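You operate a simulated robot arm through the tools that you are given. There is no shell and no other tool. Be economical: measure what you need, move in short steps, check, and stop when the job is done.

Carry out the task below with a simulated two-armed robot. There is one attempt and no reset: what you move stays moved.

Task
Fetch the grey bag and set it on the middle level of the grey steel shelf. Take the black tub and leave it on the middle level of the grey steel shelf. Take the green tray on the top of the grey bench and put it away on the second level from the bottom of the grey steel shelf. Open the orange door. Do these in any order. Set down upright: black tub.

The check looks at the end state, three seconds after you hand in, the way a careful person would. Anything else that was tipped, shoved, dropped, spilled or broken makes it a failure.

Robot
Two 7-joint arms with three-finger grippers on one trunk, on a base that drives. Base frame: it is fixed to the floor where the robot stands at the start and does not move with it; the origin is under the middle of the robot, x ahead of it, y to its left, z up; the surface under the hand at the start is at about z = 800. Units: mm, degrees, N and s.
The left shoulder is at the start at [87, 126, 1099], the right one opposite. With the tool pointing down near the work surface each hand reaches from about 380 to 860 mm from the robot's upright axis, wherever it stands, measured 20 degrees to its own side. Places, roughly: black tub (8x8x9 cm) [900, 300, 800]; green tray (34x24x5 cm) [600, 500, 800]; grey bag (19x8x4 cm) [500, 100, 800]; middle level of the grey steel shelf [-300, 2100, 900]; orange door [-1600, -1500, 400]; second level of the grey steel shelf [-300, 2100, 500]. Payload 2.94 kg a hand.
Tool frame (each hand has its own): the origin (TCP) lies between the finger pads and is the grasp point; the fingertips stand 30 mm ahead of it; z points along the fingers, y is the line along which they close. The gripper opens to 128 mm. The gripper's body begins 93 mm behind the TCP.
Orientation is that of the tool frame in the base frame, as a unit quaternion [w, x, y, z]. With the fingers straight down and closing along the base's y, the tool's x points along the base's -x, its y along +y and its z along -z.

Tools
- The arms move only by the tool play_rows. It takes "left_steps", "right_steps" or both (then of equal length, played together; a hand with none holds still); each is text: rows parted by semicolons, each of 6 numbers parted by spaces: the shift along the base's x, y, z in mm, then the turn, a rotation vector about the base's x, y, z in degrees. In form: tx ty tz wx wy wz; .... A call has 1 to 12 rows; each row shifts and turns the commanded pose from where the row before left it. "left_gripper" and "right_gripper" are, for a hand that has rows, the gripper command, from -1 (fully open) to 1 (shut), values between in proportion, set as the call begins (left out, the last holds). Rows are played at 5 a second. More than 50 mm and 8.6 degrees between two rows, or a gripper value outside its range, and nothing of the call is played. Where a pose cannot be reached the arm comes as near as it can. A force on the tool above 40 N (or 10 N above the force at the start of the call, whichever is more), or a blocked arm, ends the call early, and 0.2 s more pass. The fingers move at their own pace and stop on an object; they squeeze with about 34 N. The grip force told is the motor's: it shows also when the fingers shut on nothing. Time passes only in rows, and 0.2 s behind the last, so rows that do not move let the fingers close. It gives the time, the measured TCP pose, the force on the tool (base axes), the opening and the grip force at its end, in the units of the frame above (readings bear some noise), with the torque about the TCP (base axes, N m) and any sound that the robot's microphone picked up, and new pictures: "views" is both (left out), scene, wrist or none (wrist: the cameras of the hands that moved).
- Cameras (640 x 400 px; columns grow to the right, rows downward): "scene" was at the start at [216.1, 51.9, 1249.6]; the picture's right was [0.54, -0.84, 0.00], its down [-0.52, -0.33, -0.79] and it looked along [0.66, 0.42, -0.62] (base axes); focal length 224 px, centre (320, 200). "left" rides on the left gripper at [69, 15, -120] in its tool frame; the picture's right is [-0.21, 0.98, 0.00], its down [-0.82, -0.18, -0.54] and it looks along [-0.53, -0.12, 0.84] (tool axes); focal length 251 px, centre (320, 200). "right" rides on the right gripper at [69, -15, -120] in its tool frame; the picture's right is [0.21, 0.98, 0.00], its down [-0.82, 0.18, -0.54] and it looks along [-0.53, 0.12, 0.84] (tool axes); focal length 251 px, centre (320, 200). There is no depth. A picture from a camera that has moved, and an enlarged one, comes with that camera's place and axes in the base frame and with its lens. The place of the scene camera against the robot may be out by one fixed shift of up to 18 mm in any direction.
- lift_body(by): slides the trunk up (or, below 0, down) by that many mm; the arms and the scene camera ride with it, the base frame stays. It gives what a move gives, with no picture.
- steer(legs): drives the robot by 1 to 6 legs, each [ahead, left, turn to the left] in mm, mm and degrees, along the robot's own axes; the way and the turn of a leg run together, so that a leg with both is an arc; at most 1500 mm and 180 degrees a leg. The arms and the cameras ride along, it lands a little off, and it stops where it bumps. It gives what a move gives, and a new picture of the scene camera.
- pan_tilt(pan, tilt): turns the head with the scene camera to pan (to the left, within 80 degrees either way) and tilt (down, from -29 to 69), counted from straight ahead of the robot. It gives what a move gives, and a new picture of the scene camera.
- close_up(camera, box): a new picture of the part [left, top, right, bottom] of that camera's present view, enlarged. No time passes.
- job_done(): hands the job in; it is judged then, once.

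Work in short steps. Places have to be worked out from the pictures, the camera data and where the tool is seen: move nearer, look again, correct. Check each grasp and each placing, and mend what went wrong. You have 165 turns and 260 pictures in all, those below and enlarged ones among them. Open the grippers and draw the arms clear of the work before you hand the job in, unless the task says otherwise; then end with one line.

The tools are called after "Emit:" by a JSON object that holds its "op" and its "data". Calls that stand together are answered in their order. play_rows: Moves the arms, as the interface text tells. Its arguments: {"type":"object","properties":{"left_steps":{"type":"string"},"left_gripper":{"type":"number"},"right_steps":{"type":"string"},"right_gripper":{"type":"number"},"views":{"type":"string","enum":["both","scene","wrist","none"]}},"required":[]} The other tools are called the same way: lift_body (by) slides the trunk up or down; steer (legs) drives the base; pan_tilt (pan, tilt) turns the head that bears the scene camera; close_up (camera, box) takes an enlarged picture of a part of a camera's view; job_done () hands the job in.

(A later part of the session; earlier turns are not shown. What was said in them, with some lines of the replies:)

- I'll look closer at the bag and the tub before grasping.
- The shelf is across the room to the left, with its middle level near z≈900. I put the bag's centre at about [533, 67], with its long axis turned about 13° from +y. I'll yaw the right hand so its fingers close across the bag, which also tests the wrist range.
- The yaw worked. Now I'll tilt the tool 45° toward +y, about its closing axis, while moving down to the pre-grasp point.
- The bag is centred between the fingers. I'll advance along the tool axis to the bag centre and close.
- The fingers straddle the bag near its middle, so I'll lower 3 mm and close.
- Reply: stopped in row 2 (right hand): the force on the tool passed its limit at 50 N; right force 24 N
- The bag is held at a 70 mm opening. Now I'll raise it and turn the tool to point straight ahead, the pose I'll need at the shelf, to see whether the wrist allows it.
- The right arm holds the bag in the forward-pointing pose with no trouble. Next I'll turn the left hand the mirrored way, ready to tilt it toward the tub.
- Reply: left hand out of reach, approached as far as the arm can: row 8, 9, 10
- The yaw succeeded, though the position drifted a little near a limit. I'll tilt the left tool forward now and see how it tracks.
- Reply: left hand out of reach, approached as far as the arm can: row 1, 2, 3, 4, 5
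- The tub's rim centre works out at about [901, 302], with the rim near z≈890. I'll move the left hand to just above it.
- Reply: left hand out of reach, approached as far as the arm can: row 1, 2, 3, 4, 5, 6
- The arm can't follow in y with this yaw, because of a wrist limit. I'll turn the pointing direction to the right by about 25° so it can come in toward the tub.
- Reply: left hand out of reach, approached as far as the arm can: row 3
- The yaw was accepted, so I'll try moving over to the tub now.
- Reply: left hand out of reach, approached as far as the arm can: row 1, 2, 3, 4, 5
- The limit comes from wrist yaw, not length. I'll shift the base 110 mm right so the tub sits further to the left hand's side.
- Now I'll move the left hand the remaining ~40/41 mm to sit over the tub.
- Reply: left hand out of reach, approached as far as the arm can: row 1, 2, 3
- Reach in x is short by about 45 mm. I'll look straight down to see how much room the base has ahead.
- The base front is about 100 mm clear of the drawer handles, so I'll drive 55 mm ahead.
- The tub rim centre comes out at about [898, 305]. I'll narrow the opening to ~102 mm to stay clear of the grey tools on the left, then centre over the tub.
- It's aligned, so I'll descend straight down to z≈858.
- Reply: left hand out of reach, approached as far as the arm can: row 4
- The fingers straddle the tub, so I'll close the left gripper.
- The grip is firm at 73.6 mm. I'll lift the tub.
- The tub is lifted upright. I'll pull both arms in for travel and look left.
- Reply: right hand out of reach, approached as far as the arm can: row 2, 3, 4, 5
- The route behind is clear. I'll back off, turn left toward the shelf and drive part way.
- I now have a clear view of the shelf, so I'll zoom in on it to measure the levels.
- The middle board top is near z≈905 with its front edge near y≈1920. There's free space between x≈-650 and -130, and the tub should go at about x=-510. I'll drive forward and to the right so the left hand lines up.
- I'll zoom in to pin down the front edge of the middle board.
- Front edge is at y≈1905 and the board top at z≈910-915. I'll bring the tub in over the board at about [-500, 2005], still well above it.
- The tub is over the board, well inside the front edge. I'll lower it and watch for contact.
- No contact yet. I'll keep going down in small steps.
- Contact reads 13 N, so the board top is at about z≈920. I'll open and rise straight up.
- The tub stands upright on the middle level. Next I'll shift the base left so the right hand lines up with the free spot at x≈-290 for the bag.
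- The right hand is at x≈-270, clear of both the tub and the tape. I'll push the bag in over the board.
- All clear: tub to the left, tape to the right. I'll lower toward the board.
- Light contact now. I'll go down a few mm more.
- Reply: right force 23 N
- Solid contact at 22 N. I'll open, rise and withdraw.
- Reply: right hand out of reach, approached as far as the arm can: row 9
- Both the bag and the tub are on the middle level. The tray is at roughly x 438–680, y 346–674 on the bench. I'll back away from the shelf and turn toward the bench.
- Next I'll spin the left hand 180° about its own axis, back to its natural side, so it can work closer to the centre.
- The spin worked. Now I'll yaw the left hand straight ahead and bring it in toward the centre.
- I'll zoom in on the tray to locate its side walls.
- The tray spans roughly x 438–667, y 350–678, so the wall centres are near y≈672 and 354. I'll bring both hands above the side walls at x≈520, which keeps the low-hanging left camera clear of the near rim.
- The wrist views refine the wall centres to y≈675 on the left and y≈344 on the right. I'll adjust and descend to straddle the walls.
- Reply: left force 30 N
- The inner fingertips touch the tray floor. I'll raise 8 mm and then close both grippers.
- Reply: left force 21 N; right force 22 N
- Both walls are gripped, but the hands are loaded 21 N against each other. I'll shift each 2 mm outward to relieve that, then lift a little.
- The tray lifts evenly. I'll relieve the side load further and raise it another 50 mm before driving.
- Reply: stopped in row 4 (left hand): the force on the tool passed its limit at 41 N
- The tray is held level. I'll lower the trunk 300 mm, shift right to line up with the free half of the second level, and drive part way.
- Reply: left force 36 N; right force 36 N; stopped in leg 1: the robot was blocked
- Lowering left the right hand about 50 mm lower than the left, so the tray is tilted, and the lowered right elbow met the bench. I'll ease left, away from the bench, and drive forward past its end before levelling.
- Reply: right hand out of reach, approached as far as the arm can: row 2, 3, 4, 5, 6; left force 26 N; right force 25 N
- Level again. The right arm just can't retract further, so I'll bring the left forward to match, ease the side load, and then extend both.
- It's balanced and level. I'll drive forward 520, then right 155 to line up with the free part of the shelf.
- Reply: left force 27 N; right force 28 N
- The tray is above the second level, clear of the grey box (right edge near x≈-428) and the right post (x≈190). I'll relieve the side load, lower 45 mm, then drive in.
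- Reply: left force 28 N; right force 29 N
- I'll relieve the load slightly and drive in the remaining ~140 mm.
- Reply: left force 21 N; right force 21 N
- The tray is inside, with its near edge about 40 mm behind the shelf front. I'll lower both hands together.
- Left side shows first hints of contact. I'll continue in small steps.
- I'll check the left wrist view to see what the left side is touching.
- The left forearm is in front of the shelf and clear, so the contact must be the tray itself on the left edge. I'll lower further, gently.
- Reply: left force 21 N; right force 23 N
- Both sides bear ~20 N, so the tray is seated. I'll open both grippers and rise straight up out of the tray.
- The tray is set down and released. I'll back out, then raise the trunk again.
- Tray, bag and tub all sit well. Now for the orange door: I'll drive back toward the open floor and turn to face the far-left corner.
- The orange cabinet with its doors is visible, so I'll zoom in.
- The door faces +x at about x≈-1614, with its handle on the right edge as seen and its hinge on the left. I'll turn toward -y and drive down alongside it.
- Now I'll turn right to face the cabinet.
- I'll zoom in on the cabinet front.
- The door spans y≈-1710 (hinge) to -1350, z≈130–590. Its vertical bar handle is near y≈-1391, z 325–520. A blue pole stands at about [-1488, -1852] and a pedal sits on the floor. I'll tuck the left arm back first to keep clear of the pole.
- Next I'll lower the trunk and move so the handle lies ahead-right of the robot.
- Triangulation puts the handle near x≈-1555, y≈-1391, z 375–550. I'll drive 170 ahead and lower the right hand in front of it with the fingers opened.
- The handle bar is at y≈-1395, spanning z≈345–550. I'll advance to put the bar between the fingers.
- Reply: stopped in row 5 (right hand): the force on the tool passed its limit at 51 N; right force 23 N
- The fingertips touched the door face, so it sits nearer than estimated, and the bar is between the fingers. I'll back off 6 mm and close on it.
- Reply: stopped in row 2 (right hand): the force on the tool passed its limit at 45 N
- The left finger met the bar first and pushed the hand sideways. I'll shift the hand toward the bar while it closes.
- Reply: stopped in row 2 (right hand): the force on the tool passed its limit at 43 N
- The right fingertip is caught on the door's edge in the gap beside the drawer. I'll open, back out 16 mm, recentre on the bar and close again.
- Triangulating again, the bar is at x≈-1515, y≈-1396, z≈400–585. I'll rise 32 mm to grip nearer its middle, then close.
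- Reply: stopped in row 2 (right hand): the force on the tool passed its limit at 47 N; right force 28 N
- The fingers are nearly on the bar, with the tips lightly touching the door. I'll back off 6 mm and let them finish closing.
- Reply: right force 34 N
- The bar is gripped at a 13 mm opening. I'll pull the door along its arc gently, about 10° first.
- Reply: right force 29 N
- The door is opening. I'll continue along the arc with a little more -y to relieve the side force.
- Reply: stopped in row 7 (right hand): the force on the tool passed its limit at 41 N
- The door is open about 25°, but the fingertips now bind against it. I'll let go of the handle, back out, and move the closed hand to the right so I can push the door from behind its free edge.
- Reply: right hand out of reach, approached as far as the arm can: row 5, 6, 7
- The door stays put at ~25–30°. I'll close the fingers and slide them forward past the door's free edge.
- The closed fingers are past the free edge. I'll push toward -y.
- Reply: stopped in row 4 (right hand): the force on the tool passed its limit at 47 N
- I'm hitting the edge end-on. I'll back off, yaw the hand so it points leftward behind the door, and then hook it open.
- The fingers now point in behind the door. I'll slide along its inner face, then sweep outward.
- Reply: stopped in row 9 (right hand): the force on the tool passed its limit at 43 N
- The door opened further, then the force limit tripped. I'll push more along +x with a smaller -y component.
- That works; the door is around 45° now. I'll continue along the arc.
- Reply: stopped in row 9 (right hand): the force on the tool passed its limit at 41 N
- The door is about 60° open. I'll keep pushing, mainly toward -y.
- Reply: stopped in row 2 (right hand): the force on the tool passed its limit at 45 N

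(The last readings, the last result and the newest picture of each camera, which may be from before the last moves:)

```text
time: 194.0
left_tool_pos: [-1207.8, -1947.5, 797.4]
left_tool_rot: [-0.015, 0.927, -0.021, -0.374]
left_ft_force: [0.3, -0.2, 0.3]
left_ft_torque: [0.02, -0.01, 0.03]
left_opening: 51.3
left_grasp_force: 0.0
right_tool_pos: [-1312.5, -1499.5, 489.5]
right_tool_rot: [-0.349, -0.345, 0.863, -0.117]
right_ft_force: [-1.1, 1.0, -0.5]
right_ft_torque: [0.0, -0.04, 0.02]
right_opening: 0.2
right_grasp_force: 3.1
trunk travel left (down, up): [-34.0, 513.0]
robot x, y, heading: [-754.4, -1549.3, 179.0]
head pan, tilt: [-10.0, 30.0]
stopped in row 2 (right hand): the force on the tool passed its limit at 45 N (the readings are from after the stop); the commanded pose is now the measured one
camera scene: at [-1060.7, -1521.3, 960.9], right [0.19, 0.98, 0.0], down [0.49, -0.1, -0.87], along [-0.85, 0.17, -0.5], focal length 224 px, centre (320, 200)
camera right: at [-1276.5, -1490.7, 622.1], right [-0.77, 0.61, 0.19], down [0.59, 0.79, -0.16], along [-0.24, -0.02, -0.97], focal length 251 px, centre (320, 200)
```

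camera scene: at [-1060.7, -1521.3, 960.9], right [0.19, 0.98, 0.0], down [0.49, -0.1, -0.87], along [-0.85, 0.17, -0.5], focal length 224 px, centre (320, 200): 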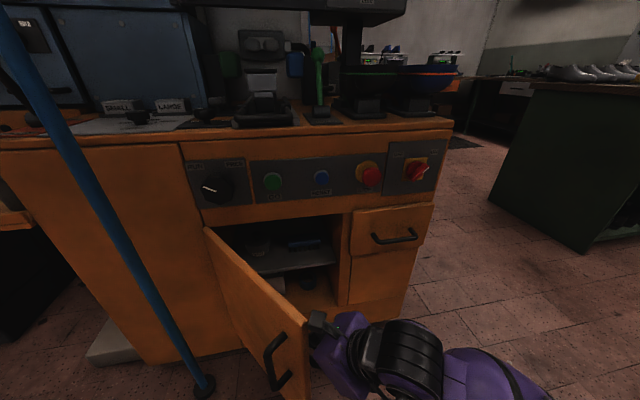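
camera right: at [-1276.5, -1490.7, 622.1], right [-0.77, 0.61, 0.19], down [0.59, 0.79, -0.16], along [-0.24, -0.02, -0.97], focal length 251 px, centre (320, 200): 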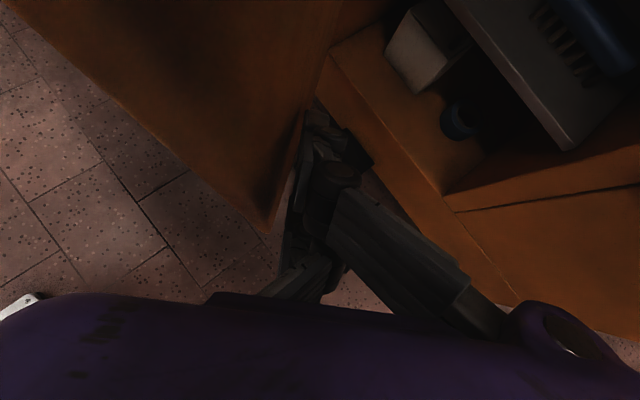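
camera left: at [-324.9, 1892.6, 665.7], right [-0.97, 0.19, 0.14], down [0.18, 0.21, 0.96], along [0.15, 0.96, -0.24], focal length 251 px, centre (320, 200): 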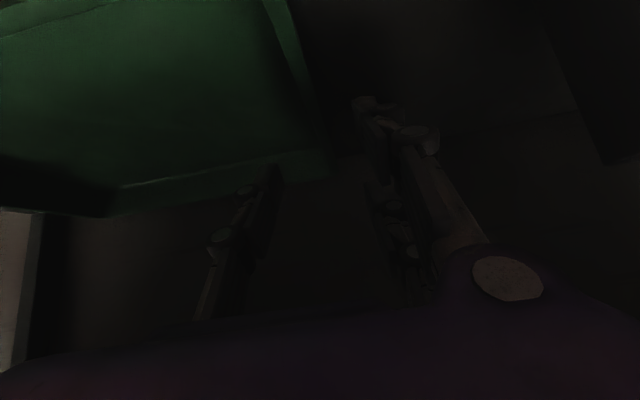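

The limit trips on the impact, so I'll push more slowly.

Emit:
{"op": "play_rows", "data": {"right_steps": "2 -3 0 0 0 0;2 -4 0 0 0 0;2 -5 0 0 0 0;2 -5 0 0 0 0;2 -5 0 0 0 0;2 -5 0 0 0 0;2 -5 0 0 0 0;2 -5 0 0 0 0;2 -5 0 0 0 0;2 -5 0 0 0 0;2 -5 0 0 0 0;2 -5 0 0 0 0", "views": "both"}}

```text
time: 196.6
left_tool_pos: [-1206.9, -1947.2, 797.9]
left_tool_rot: [-0.016, 0.928, -0.021, -0.372]
left_ft_force: [-0.2, 0.0, -0.6]
left_ft_torque: [0.02, 0.01, -0.03]
left_opening: 50.9
left_grasp_force: 0.0
right_tool_pos: [-1289.1, -1555.8, 490.0]
right_tool_rot: [-0.35, -0.344, 0.864, -0.117]
right_ft_force: [0.2, -0.6, 0.0]
right_ft_torque: [0.01, 0.03, 0.02]
right_opening: 0.0
right_grasp_force: 2.4
trunk travel left (down, up): [-34.0, 513.0]
robot x, y, heading: [-753.5, -1550.0, 178.9]
head pan, tilt: [-10.0, 30.0]
camera scene: at [-1060.5, -1521.3, 961.0], right [0.19, 0.98, 0.0], down [0.49, -0.1, -0.87], along [-0.85, 0.17, -0.5], focal length 224 px, centre (320, 200)
camera right: at [-1252.5, -1547.8, 622.8], right [-0.77, 0.61, 0.19], down [0.59, 0.79, -0.16], along [-0.25, -0.02, -0.97], focal length 251 px, centre (320, 200)
```

scene: 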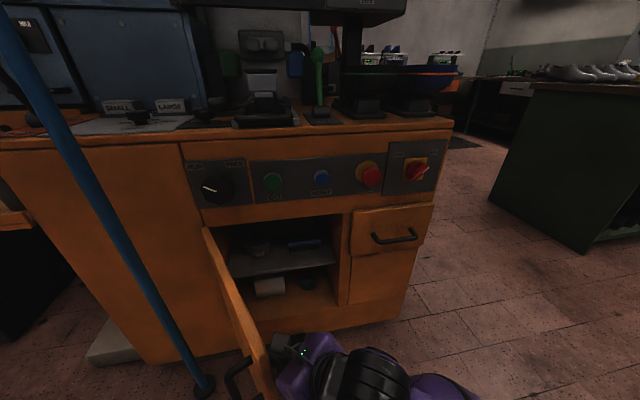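
right: 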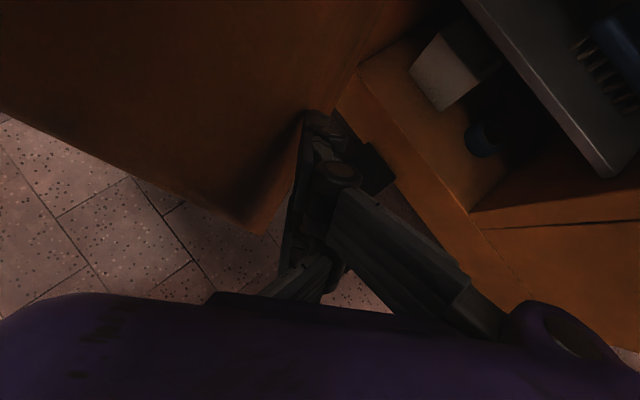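

The door is at about 70–75° now. I'll push another ~60 mm.

Emit:
{"op": "play_rows", "data": {"right_steps": "1 -5 0 0 0 0;1 -5 0 0 0 0;1 -5 0 0 0 0;1 -5 0 0 0 0;1 -5 0 0 0 0;1 -5 0 0 0 0;1 -5 0 0 0 0;1 -5 0 0 0 0;1 -5 0 0 0 0;1 -5 0 0 0 0;1 -5 0 0 0 0;1 -5 0 0 0 0", "views": "scene"}}

```text
time: 199.2
left_tool_pos: [-1207.0, -1947.8, 799.3]
left_tool_rot: [-0.016, 0.927, -0.021, -0.373]
left_ft_force: [0.0, 0.1, 0.5]
left_ft_torque: [-0.01, -0.02, -0.02]
left_opening: 51.1
left_grasp_force: 0.0
right_tool_pos: [-1276.8, -1616.5, 488.4]
right_tool_rot: [-0.349, -0.344, 0.864, -0.117]
right_ft_force: [0.4, -0.1, 0.0]
right_ft_torque: [-0.01, 0.02, 0.0]
right_opening: 0.2
right_grasp_force: 3.3
trunk travel left (down, up): [-34.0, 513.0]
robot x, y, heading: [-753.7, -1549.4, 179.0]
head pan, tilt: [-10.0, 30.0]
camera scene: at [-1060.5, -1521.3, 961.0], right [0.19, 0.98, 0.0], down [0.49, -0.1, -0.87], along [-0.85, 0.17, -0.5], focal length 224 px, centre (320, 200)
```

scene: 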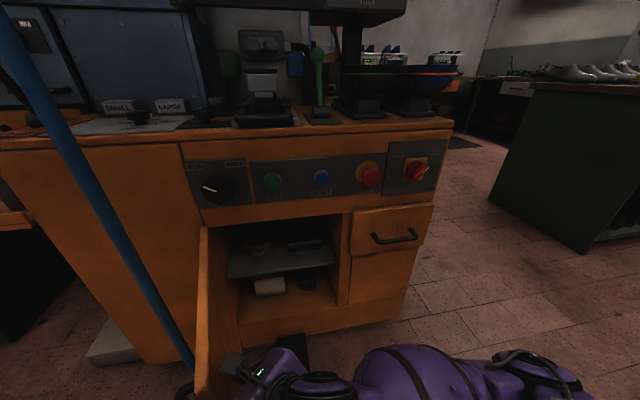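

The door stands about 90° open. I'll withdraw the right hand to the right and up, then back the robot away.

Emit:
{"op": "play_rows", "data": {"right_steps": "0 10 0 0 0 0;0 25 0 0 0 0;0 35 0 0 0 0;0 40 10 0 0 0;0 40 20 0 0 0;0 40 30 0 0 0;0 30 40 0 0 0;0 0 0 0 0 0", "right_gripper": 1, "views": "none"}}

Emit:
{"op": "steer", "data": {"legs": [[-350, 0, 0]]}}

Emit:
{"op": "pan_tilt", "data": {"pan": 0, "tilt": 35}}

```text
time: 201.0
left_tool_pos: [-1207.4, -1948.5, 798.6]
left_tool_rot: [-0.016, 0.927, -0.021, -0.373]
left_ft_force: [0.2, -0.8, 0.4]
left_ft_torque: [-0.01, -0.02, 0.01]
left_opening: 51.0
left_grasp_force: 0.1
right_tool_pos: [-1320.8, -1465.3, 546.3]
right_tool_rot: [-0.35, -0.346, 0.863, -0.118]
right_ft_force: [-0.4, -0.1, -0.5]
right_ft_torque: [0.0, 0.02, 0.02]
right_opening: 0.1
right_grasp_force: 3.2
right hand out of reach, approached as far as the arm can: row 4, 5, 6, 7
trunk travel left (down, up): [-34.0, 513.0]
robot x, y, heading: [-752.9, -1545.5, 179.0]
head pan, tilt: [-10.0, 30.0]
```

```text
time: 203.3
left_tool_pos: [-857.3, -1955.4, 798.8]
left_tool_rot: [-0.016, 0.927, -0.02, -0.374]
left_ft_force: [0.0, -0.2, 0.1]
left_ft_torque: [-0.01, -0.01, -0.01]
left_opening: 51.3
left_grasp_force: 0.1
right_tool_pos: [-971.4, -1472.2, 546.0]
right_tool_rot: [-0.35, -0.348, 0.862, -0.118]
right_ft_force: [0.1, -0.5, 0.5]
right_ft_torque: [0.03, -0.03, -0.03]
right_opening: 0.0
right_grasp_force: 3.5
trunk travel left (down, up): [-34.0, 513.0]
robot x, y, heading: [-407.4, -1555.9, 179.0]
head pan, tilt: [-10.0, 30.0]
camera scene: at [-712.2, -1528.2, 961.0], right [0.19, 0.98, 0.0], down [0.49, -0.09, -0.87], along [-0.85, 0.16, -0.5], focal length 224 px, centre (320, 200)
```

scene: 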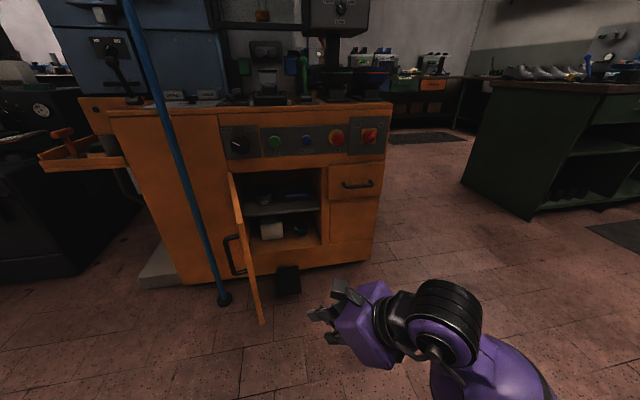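

```text
time: 204.0
left_tool_pos: [-857.1, -1954.9, 799.7]
left_tool_rot: [-0.015, 0.927, -0.019, -0.374]
left_ft_force: [0.1, 0.5, -0.3]
left_ft_torque: [0.02, -0.04, 0.0]
left_opening: 51.0
left_grasp_force: 0.1
right_tool_pos: [-971.9, -1472.2, 546.3]
right_tool_rot: [-0.35, -0.348, 0.862, -0.119]
right_ft_force: [-0.1, -1.0, 0.4]
right_ft_torque: [-0.01, 0.0, -0.01]
right_opening: 0.0
right_grasp_force: 3.0
trunk travel left (down, up): [-34.0, 513.0]
robot x, y, heading: [-405.8, -1556.4, 179.1]
head pan, tilt: [0.0, 35.0]
camera scene: at [-711.6, -1543.9, 953.2], right [0.01, 1.0, 0.0], down [0.57, -0.01, -0.82], along [-0.82, 0.01, -0.57], focal length 224 px, centre (320, 200)
```

scene: 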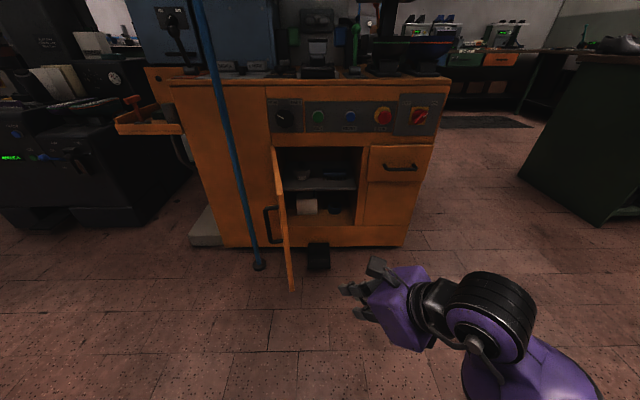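

The orange door is wide open and nothing else was disturbed. I'll open the grippers, raise the trunk, and take a last look at the bench and shelf.

Emit:
{"op": "play_rows", "data": {"left_steps": "0 0 0 0 0 0;0 0 0 0 0 0;0 0 0 0 0 0", "right_steps": "0 0 0 0 0 0;0 0 0 0 0 0;0 0 0 0 0 0", "left_gripper": -1, "right_gripper": -1, "views": "none"}}

Emit:
{"op": "lift_body", "data": {"by": 330}}

Emit:
{"op": "steer", "data": {"legs": [[0, 0, -80]]}}

Emit:
{"op": "pan_tilt", "data": {"pan": -35, "tilt": 22}}

```text
time: 204.8
left_tool_pos: [-857.9, -1955.6, 796.7]
left_tool_rot: [-0.015, 0.927, -0.019, -0.373]
left_ft_force: [-0.9, -0.7, -0.3]
left_ft_torque: [0.0, 0.0, 0.05]
left_opening: 128.1
left_grasp_force: 0.2
right_tool_pos: [-972.4, -1471.4, 548.1]
right_tool_rot: [-0.35, -0.348, 0.862, -0.117]
right_ft_force: [1.2, -0.1, 0.1]
right_ft_torque: [0.04, -0.05, 0.0]
right_opening: 91.7
right_grasp_force: 0.0
trunk travel left (down, up): [-34.0, 513.0]
robot x, y, heading: [-406.9, -1556.0, 179.3]
head pan, tilt: [0.0, 35.0]
```

```text
time: 208.0
left_tool_pos: [-857.2, -1955.6, 1129.0]
left_tool_rot: [-0.016, 0.927, -0.02, -0.374]
left_ft_force: [0.1, 0.1, 0.5]
left_ft_torque: [-0.03, 0.0, -0.02]
left_opening: 128.1
left_grasp_force: 0.0
right_tool_pos: [-971.6, -1471.2, 876.1]
right_tool_rot: [-0.35, -0.348, 0.861, -0.119]
right_ft_force: [-0.6, 0.3, -0.5]
right_ft_torque: [0.02, 0.02, -0.02]
right_opening: 127.9
right_grasp_force: 0.0
trunk travel left (down, up): [-364.0, 183.0]
robot x, y, heading: [-409.0, -1552.9, 179.4]
head pan, tilt: [0.0, 35.0]
```

```text
time: 211.9
left_tool_pos: [-877.3, -1176.2, 1128.0]
left_tool_rot: [-0.252, 0.696, -0.613, -0.276]
left_ft_force: [0.3, -0.2, 0.0]
left_ft_torque: [-0.03, 0.01, 0.02]
left_opening: 128.1
left_grasp_force: 0.0
right_tool_pos: [-420.3, -984.1, 876.1]
right_tool_rot: [-0.343, 0.293, 0.882, 0.137]
right_ft_force: [-0.4, 0.3, 1.0]
right_ft_torque: [-0.03, 0.0, -0.02]
right_opening: 128.0
right_grasp_force: 0.0
trunk travel left (down, up): [-364.0, 183.0]
robot x, y, heading: [-410.0, -1549.7, 98.5]
head pan, tilt: [0.0, 35.0]
camera scene: at [-428.0, -1341.9, 1303.4], right [0.99, 0.15, 0.0], down [0.09, -0.57, -0.82], along [-0.12, 0.81, -0.57], focal length 224 px, centre (320, 200)
```

scene: 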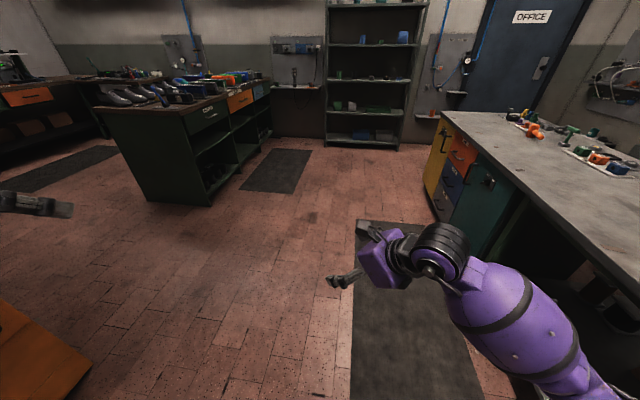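

```text
time: 212.9
left_tool_pos: [-877.5, -1176.3, 1129.5]
left_tool_rot: [-0.253, 0.695, -0.613, -0.276]
left_ft_force: [0.7, 0.7, 0.0]
left_ft_torque: [-0.02, -0.01, 0.0]
left_opening: 128.1
left_grasp_force: 0.1
right_tool_pos: [-421.0, -983.8, 876.6]
right_tool_rot: [-0.344, 0.292, 0.882, 0.136]
right_ft_force: [0.3, 0.3, -0.4]
right_ft_torque: [-0.01, -0.02, 0.0]
right_opening: 128.3
right_grasp_force: 0.1
trunk travel left (down, up): [-364.0, 183.0]
robot x, y, heading: [-404.4, -1553.9, 98.7]
head pan, tilt: [-35.0, 22.0]
camera scene: at [-373.7, -1345.7, 1324.0], right [0.9, -0.44, 0.0], down [-0.17, -0.34, -0.93], along [0.41, 0.83, -0.37], focal length 224 px, centre (320, 200)
```

scene: 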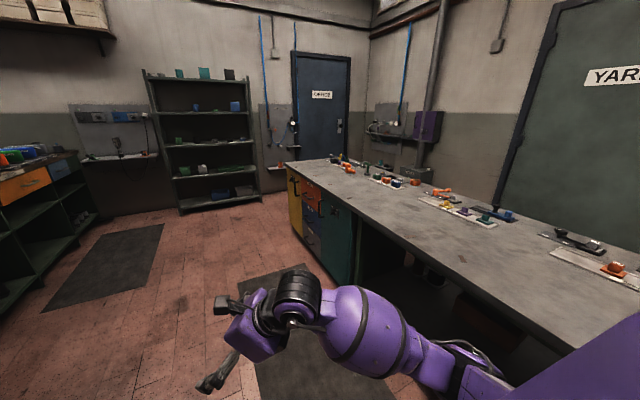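

Emit:
{"op": "close_up", "data": {"camera": "scene", "box": [280, 130, 480, 255]}}

Emit:
{"op": "close_up", "data": {"camera": "scene", "box": [140, 110, 270, 215]}}

```text
3.20 times, centred on (380, 192) of scene
camera zoom: at [-373.7, -1345.7, 1324.0], right [0.9, -0.44, 0.0], down [-0.17, -0.34, -0.93], along [0.41, 0.83, -0.37], focal length 718 px, centre (128, 224)
```

zoom: 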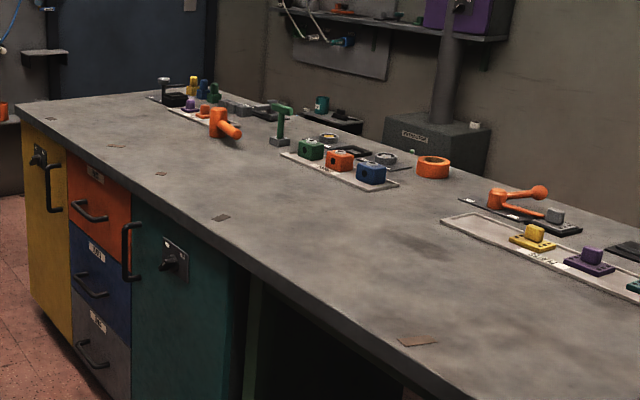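

```text
3.81 times, centred on (205, 162) of scene
camera zoom: at [-373.7, -1345.7, 1324.0], right [0.9, -0.44, 0.0], down [-0.17, -0.34, -0.93], along [0.41, 0.83, -0.37], focal length 854 px, centre (758, 343)
```

zoom: 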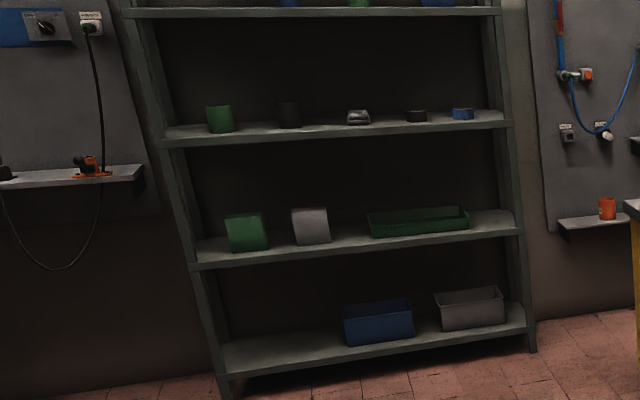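

The last views show the bench items still standing. The tub and bag are on the middle level, the tray is on the second level, and the door is open. Both arms are clear and the grippers are open, so I'm handing in.

Emit:
{"op": "job_done", "data": {}}

```text
The job is handed in.
```

All four parts are done and handed in: the grey bag and the upright black tub are on the shelf's middle level, the green tray is on the second level from the bottom, and the orange door is about 90° open. The right elbow bumped the bench once while carrying the tray, but the last look showed the bench items still standing.
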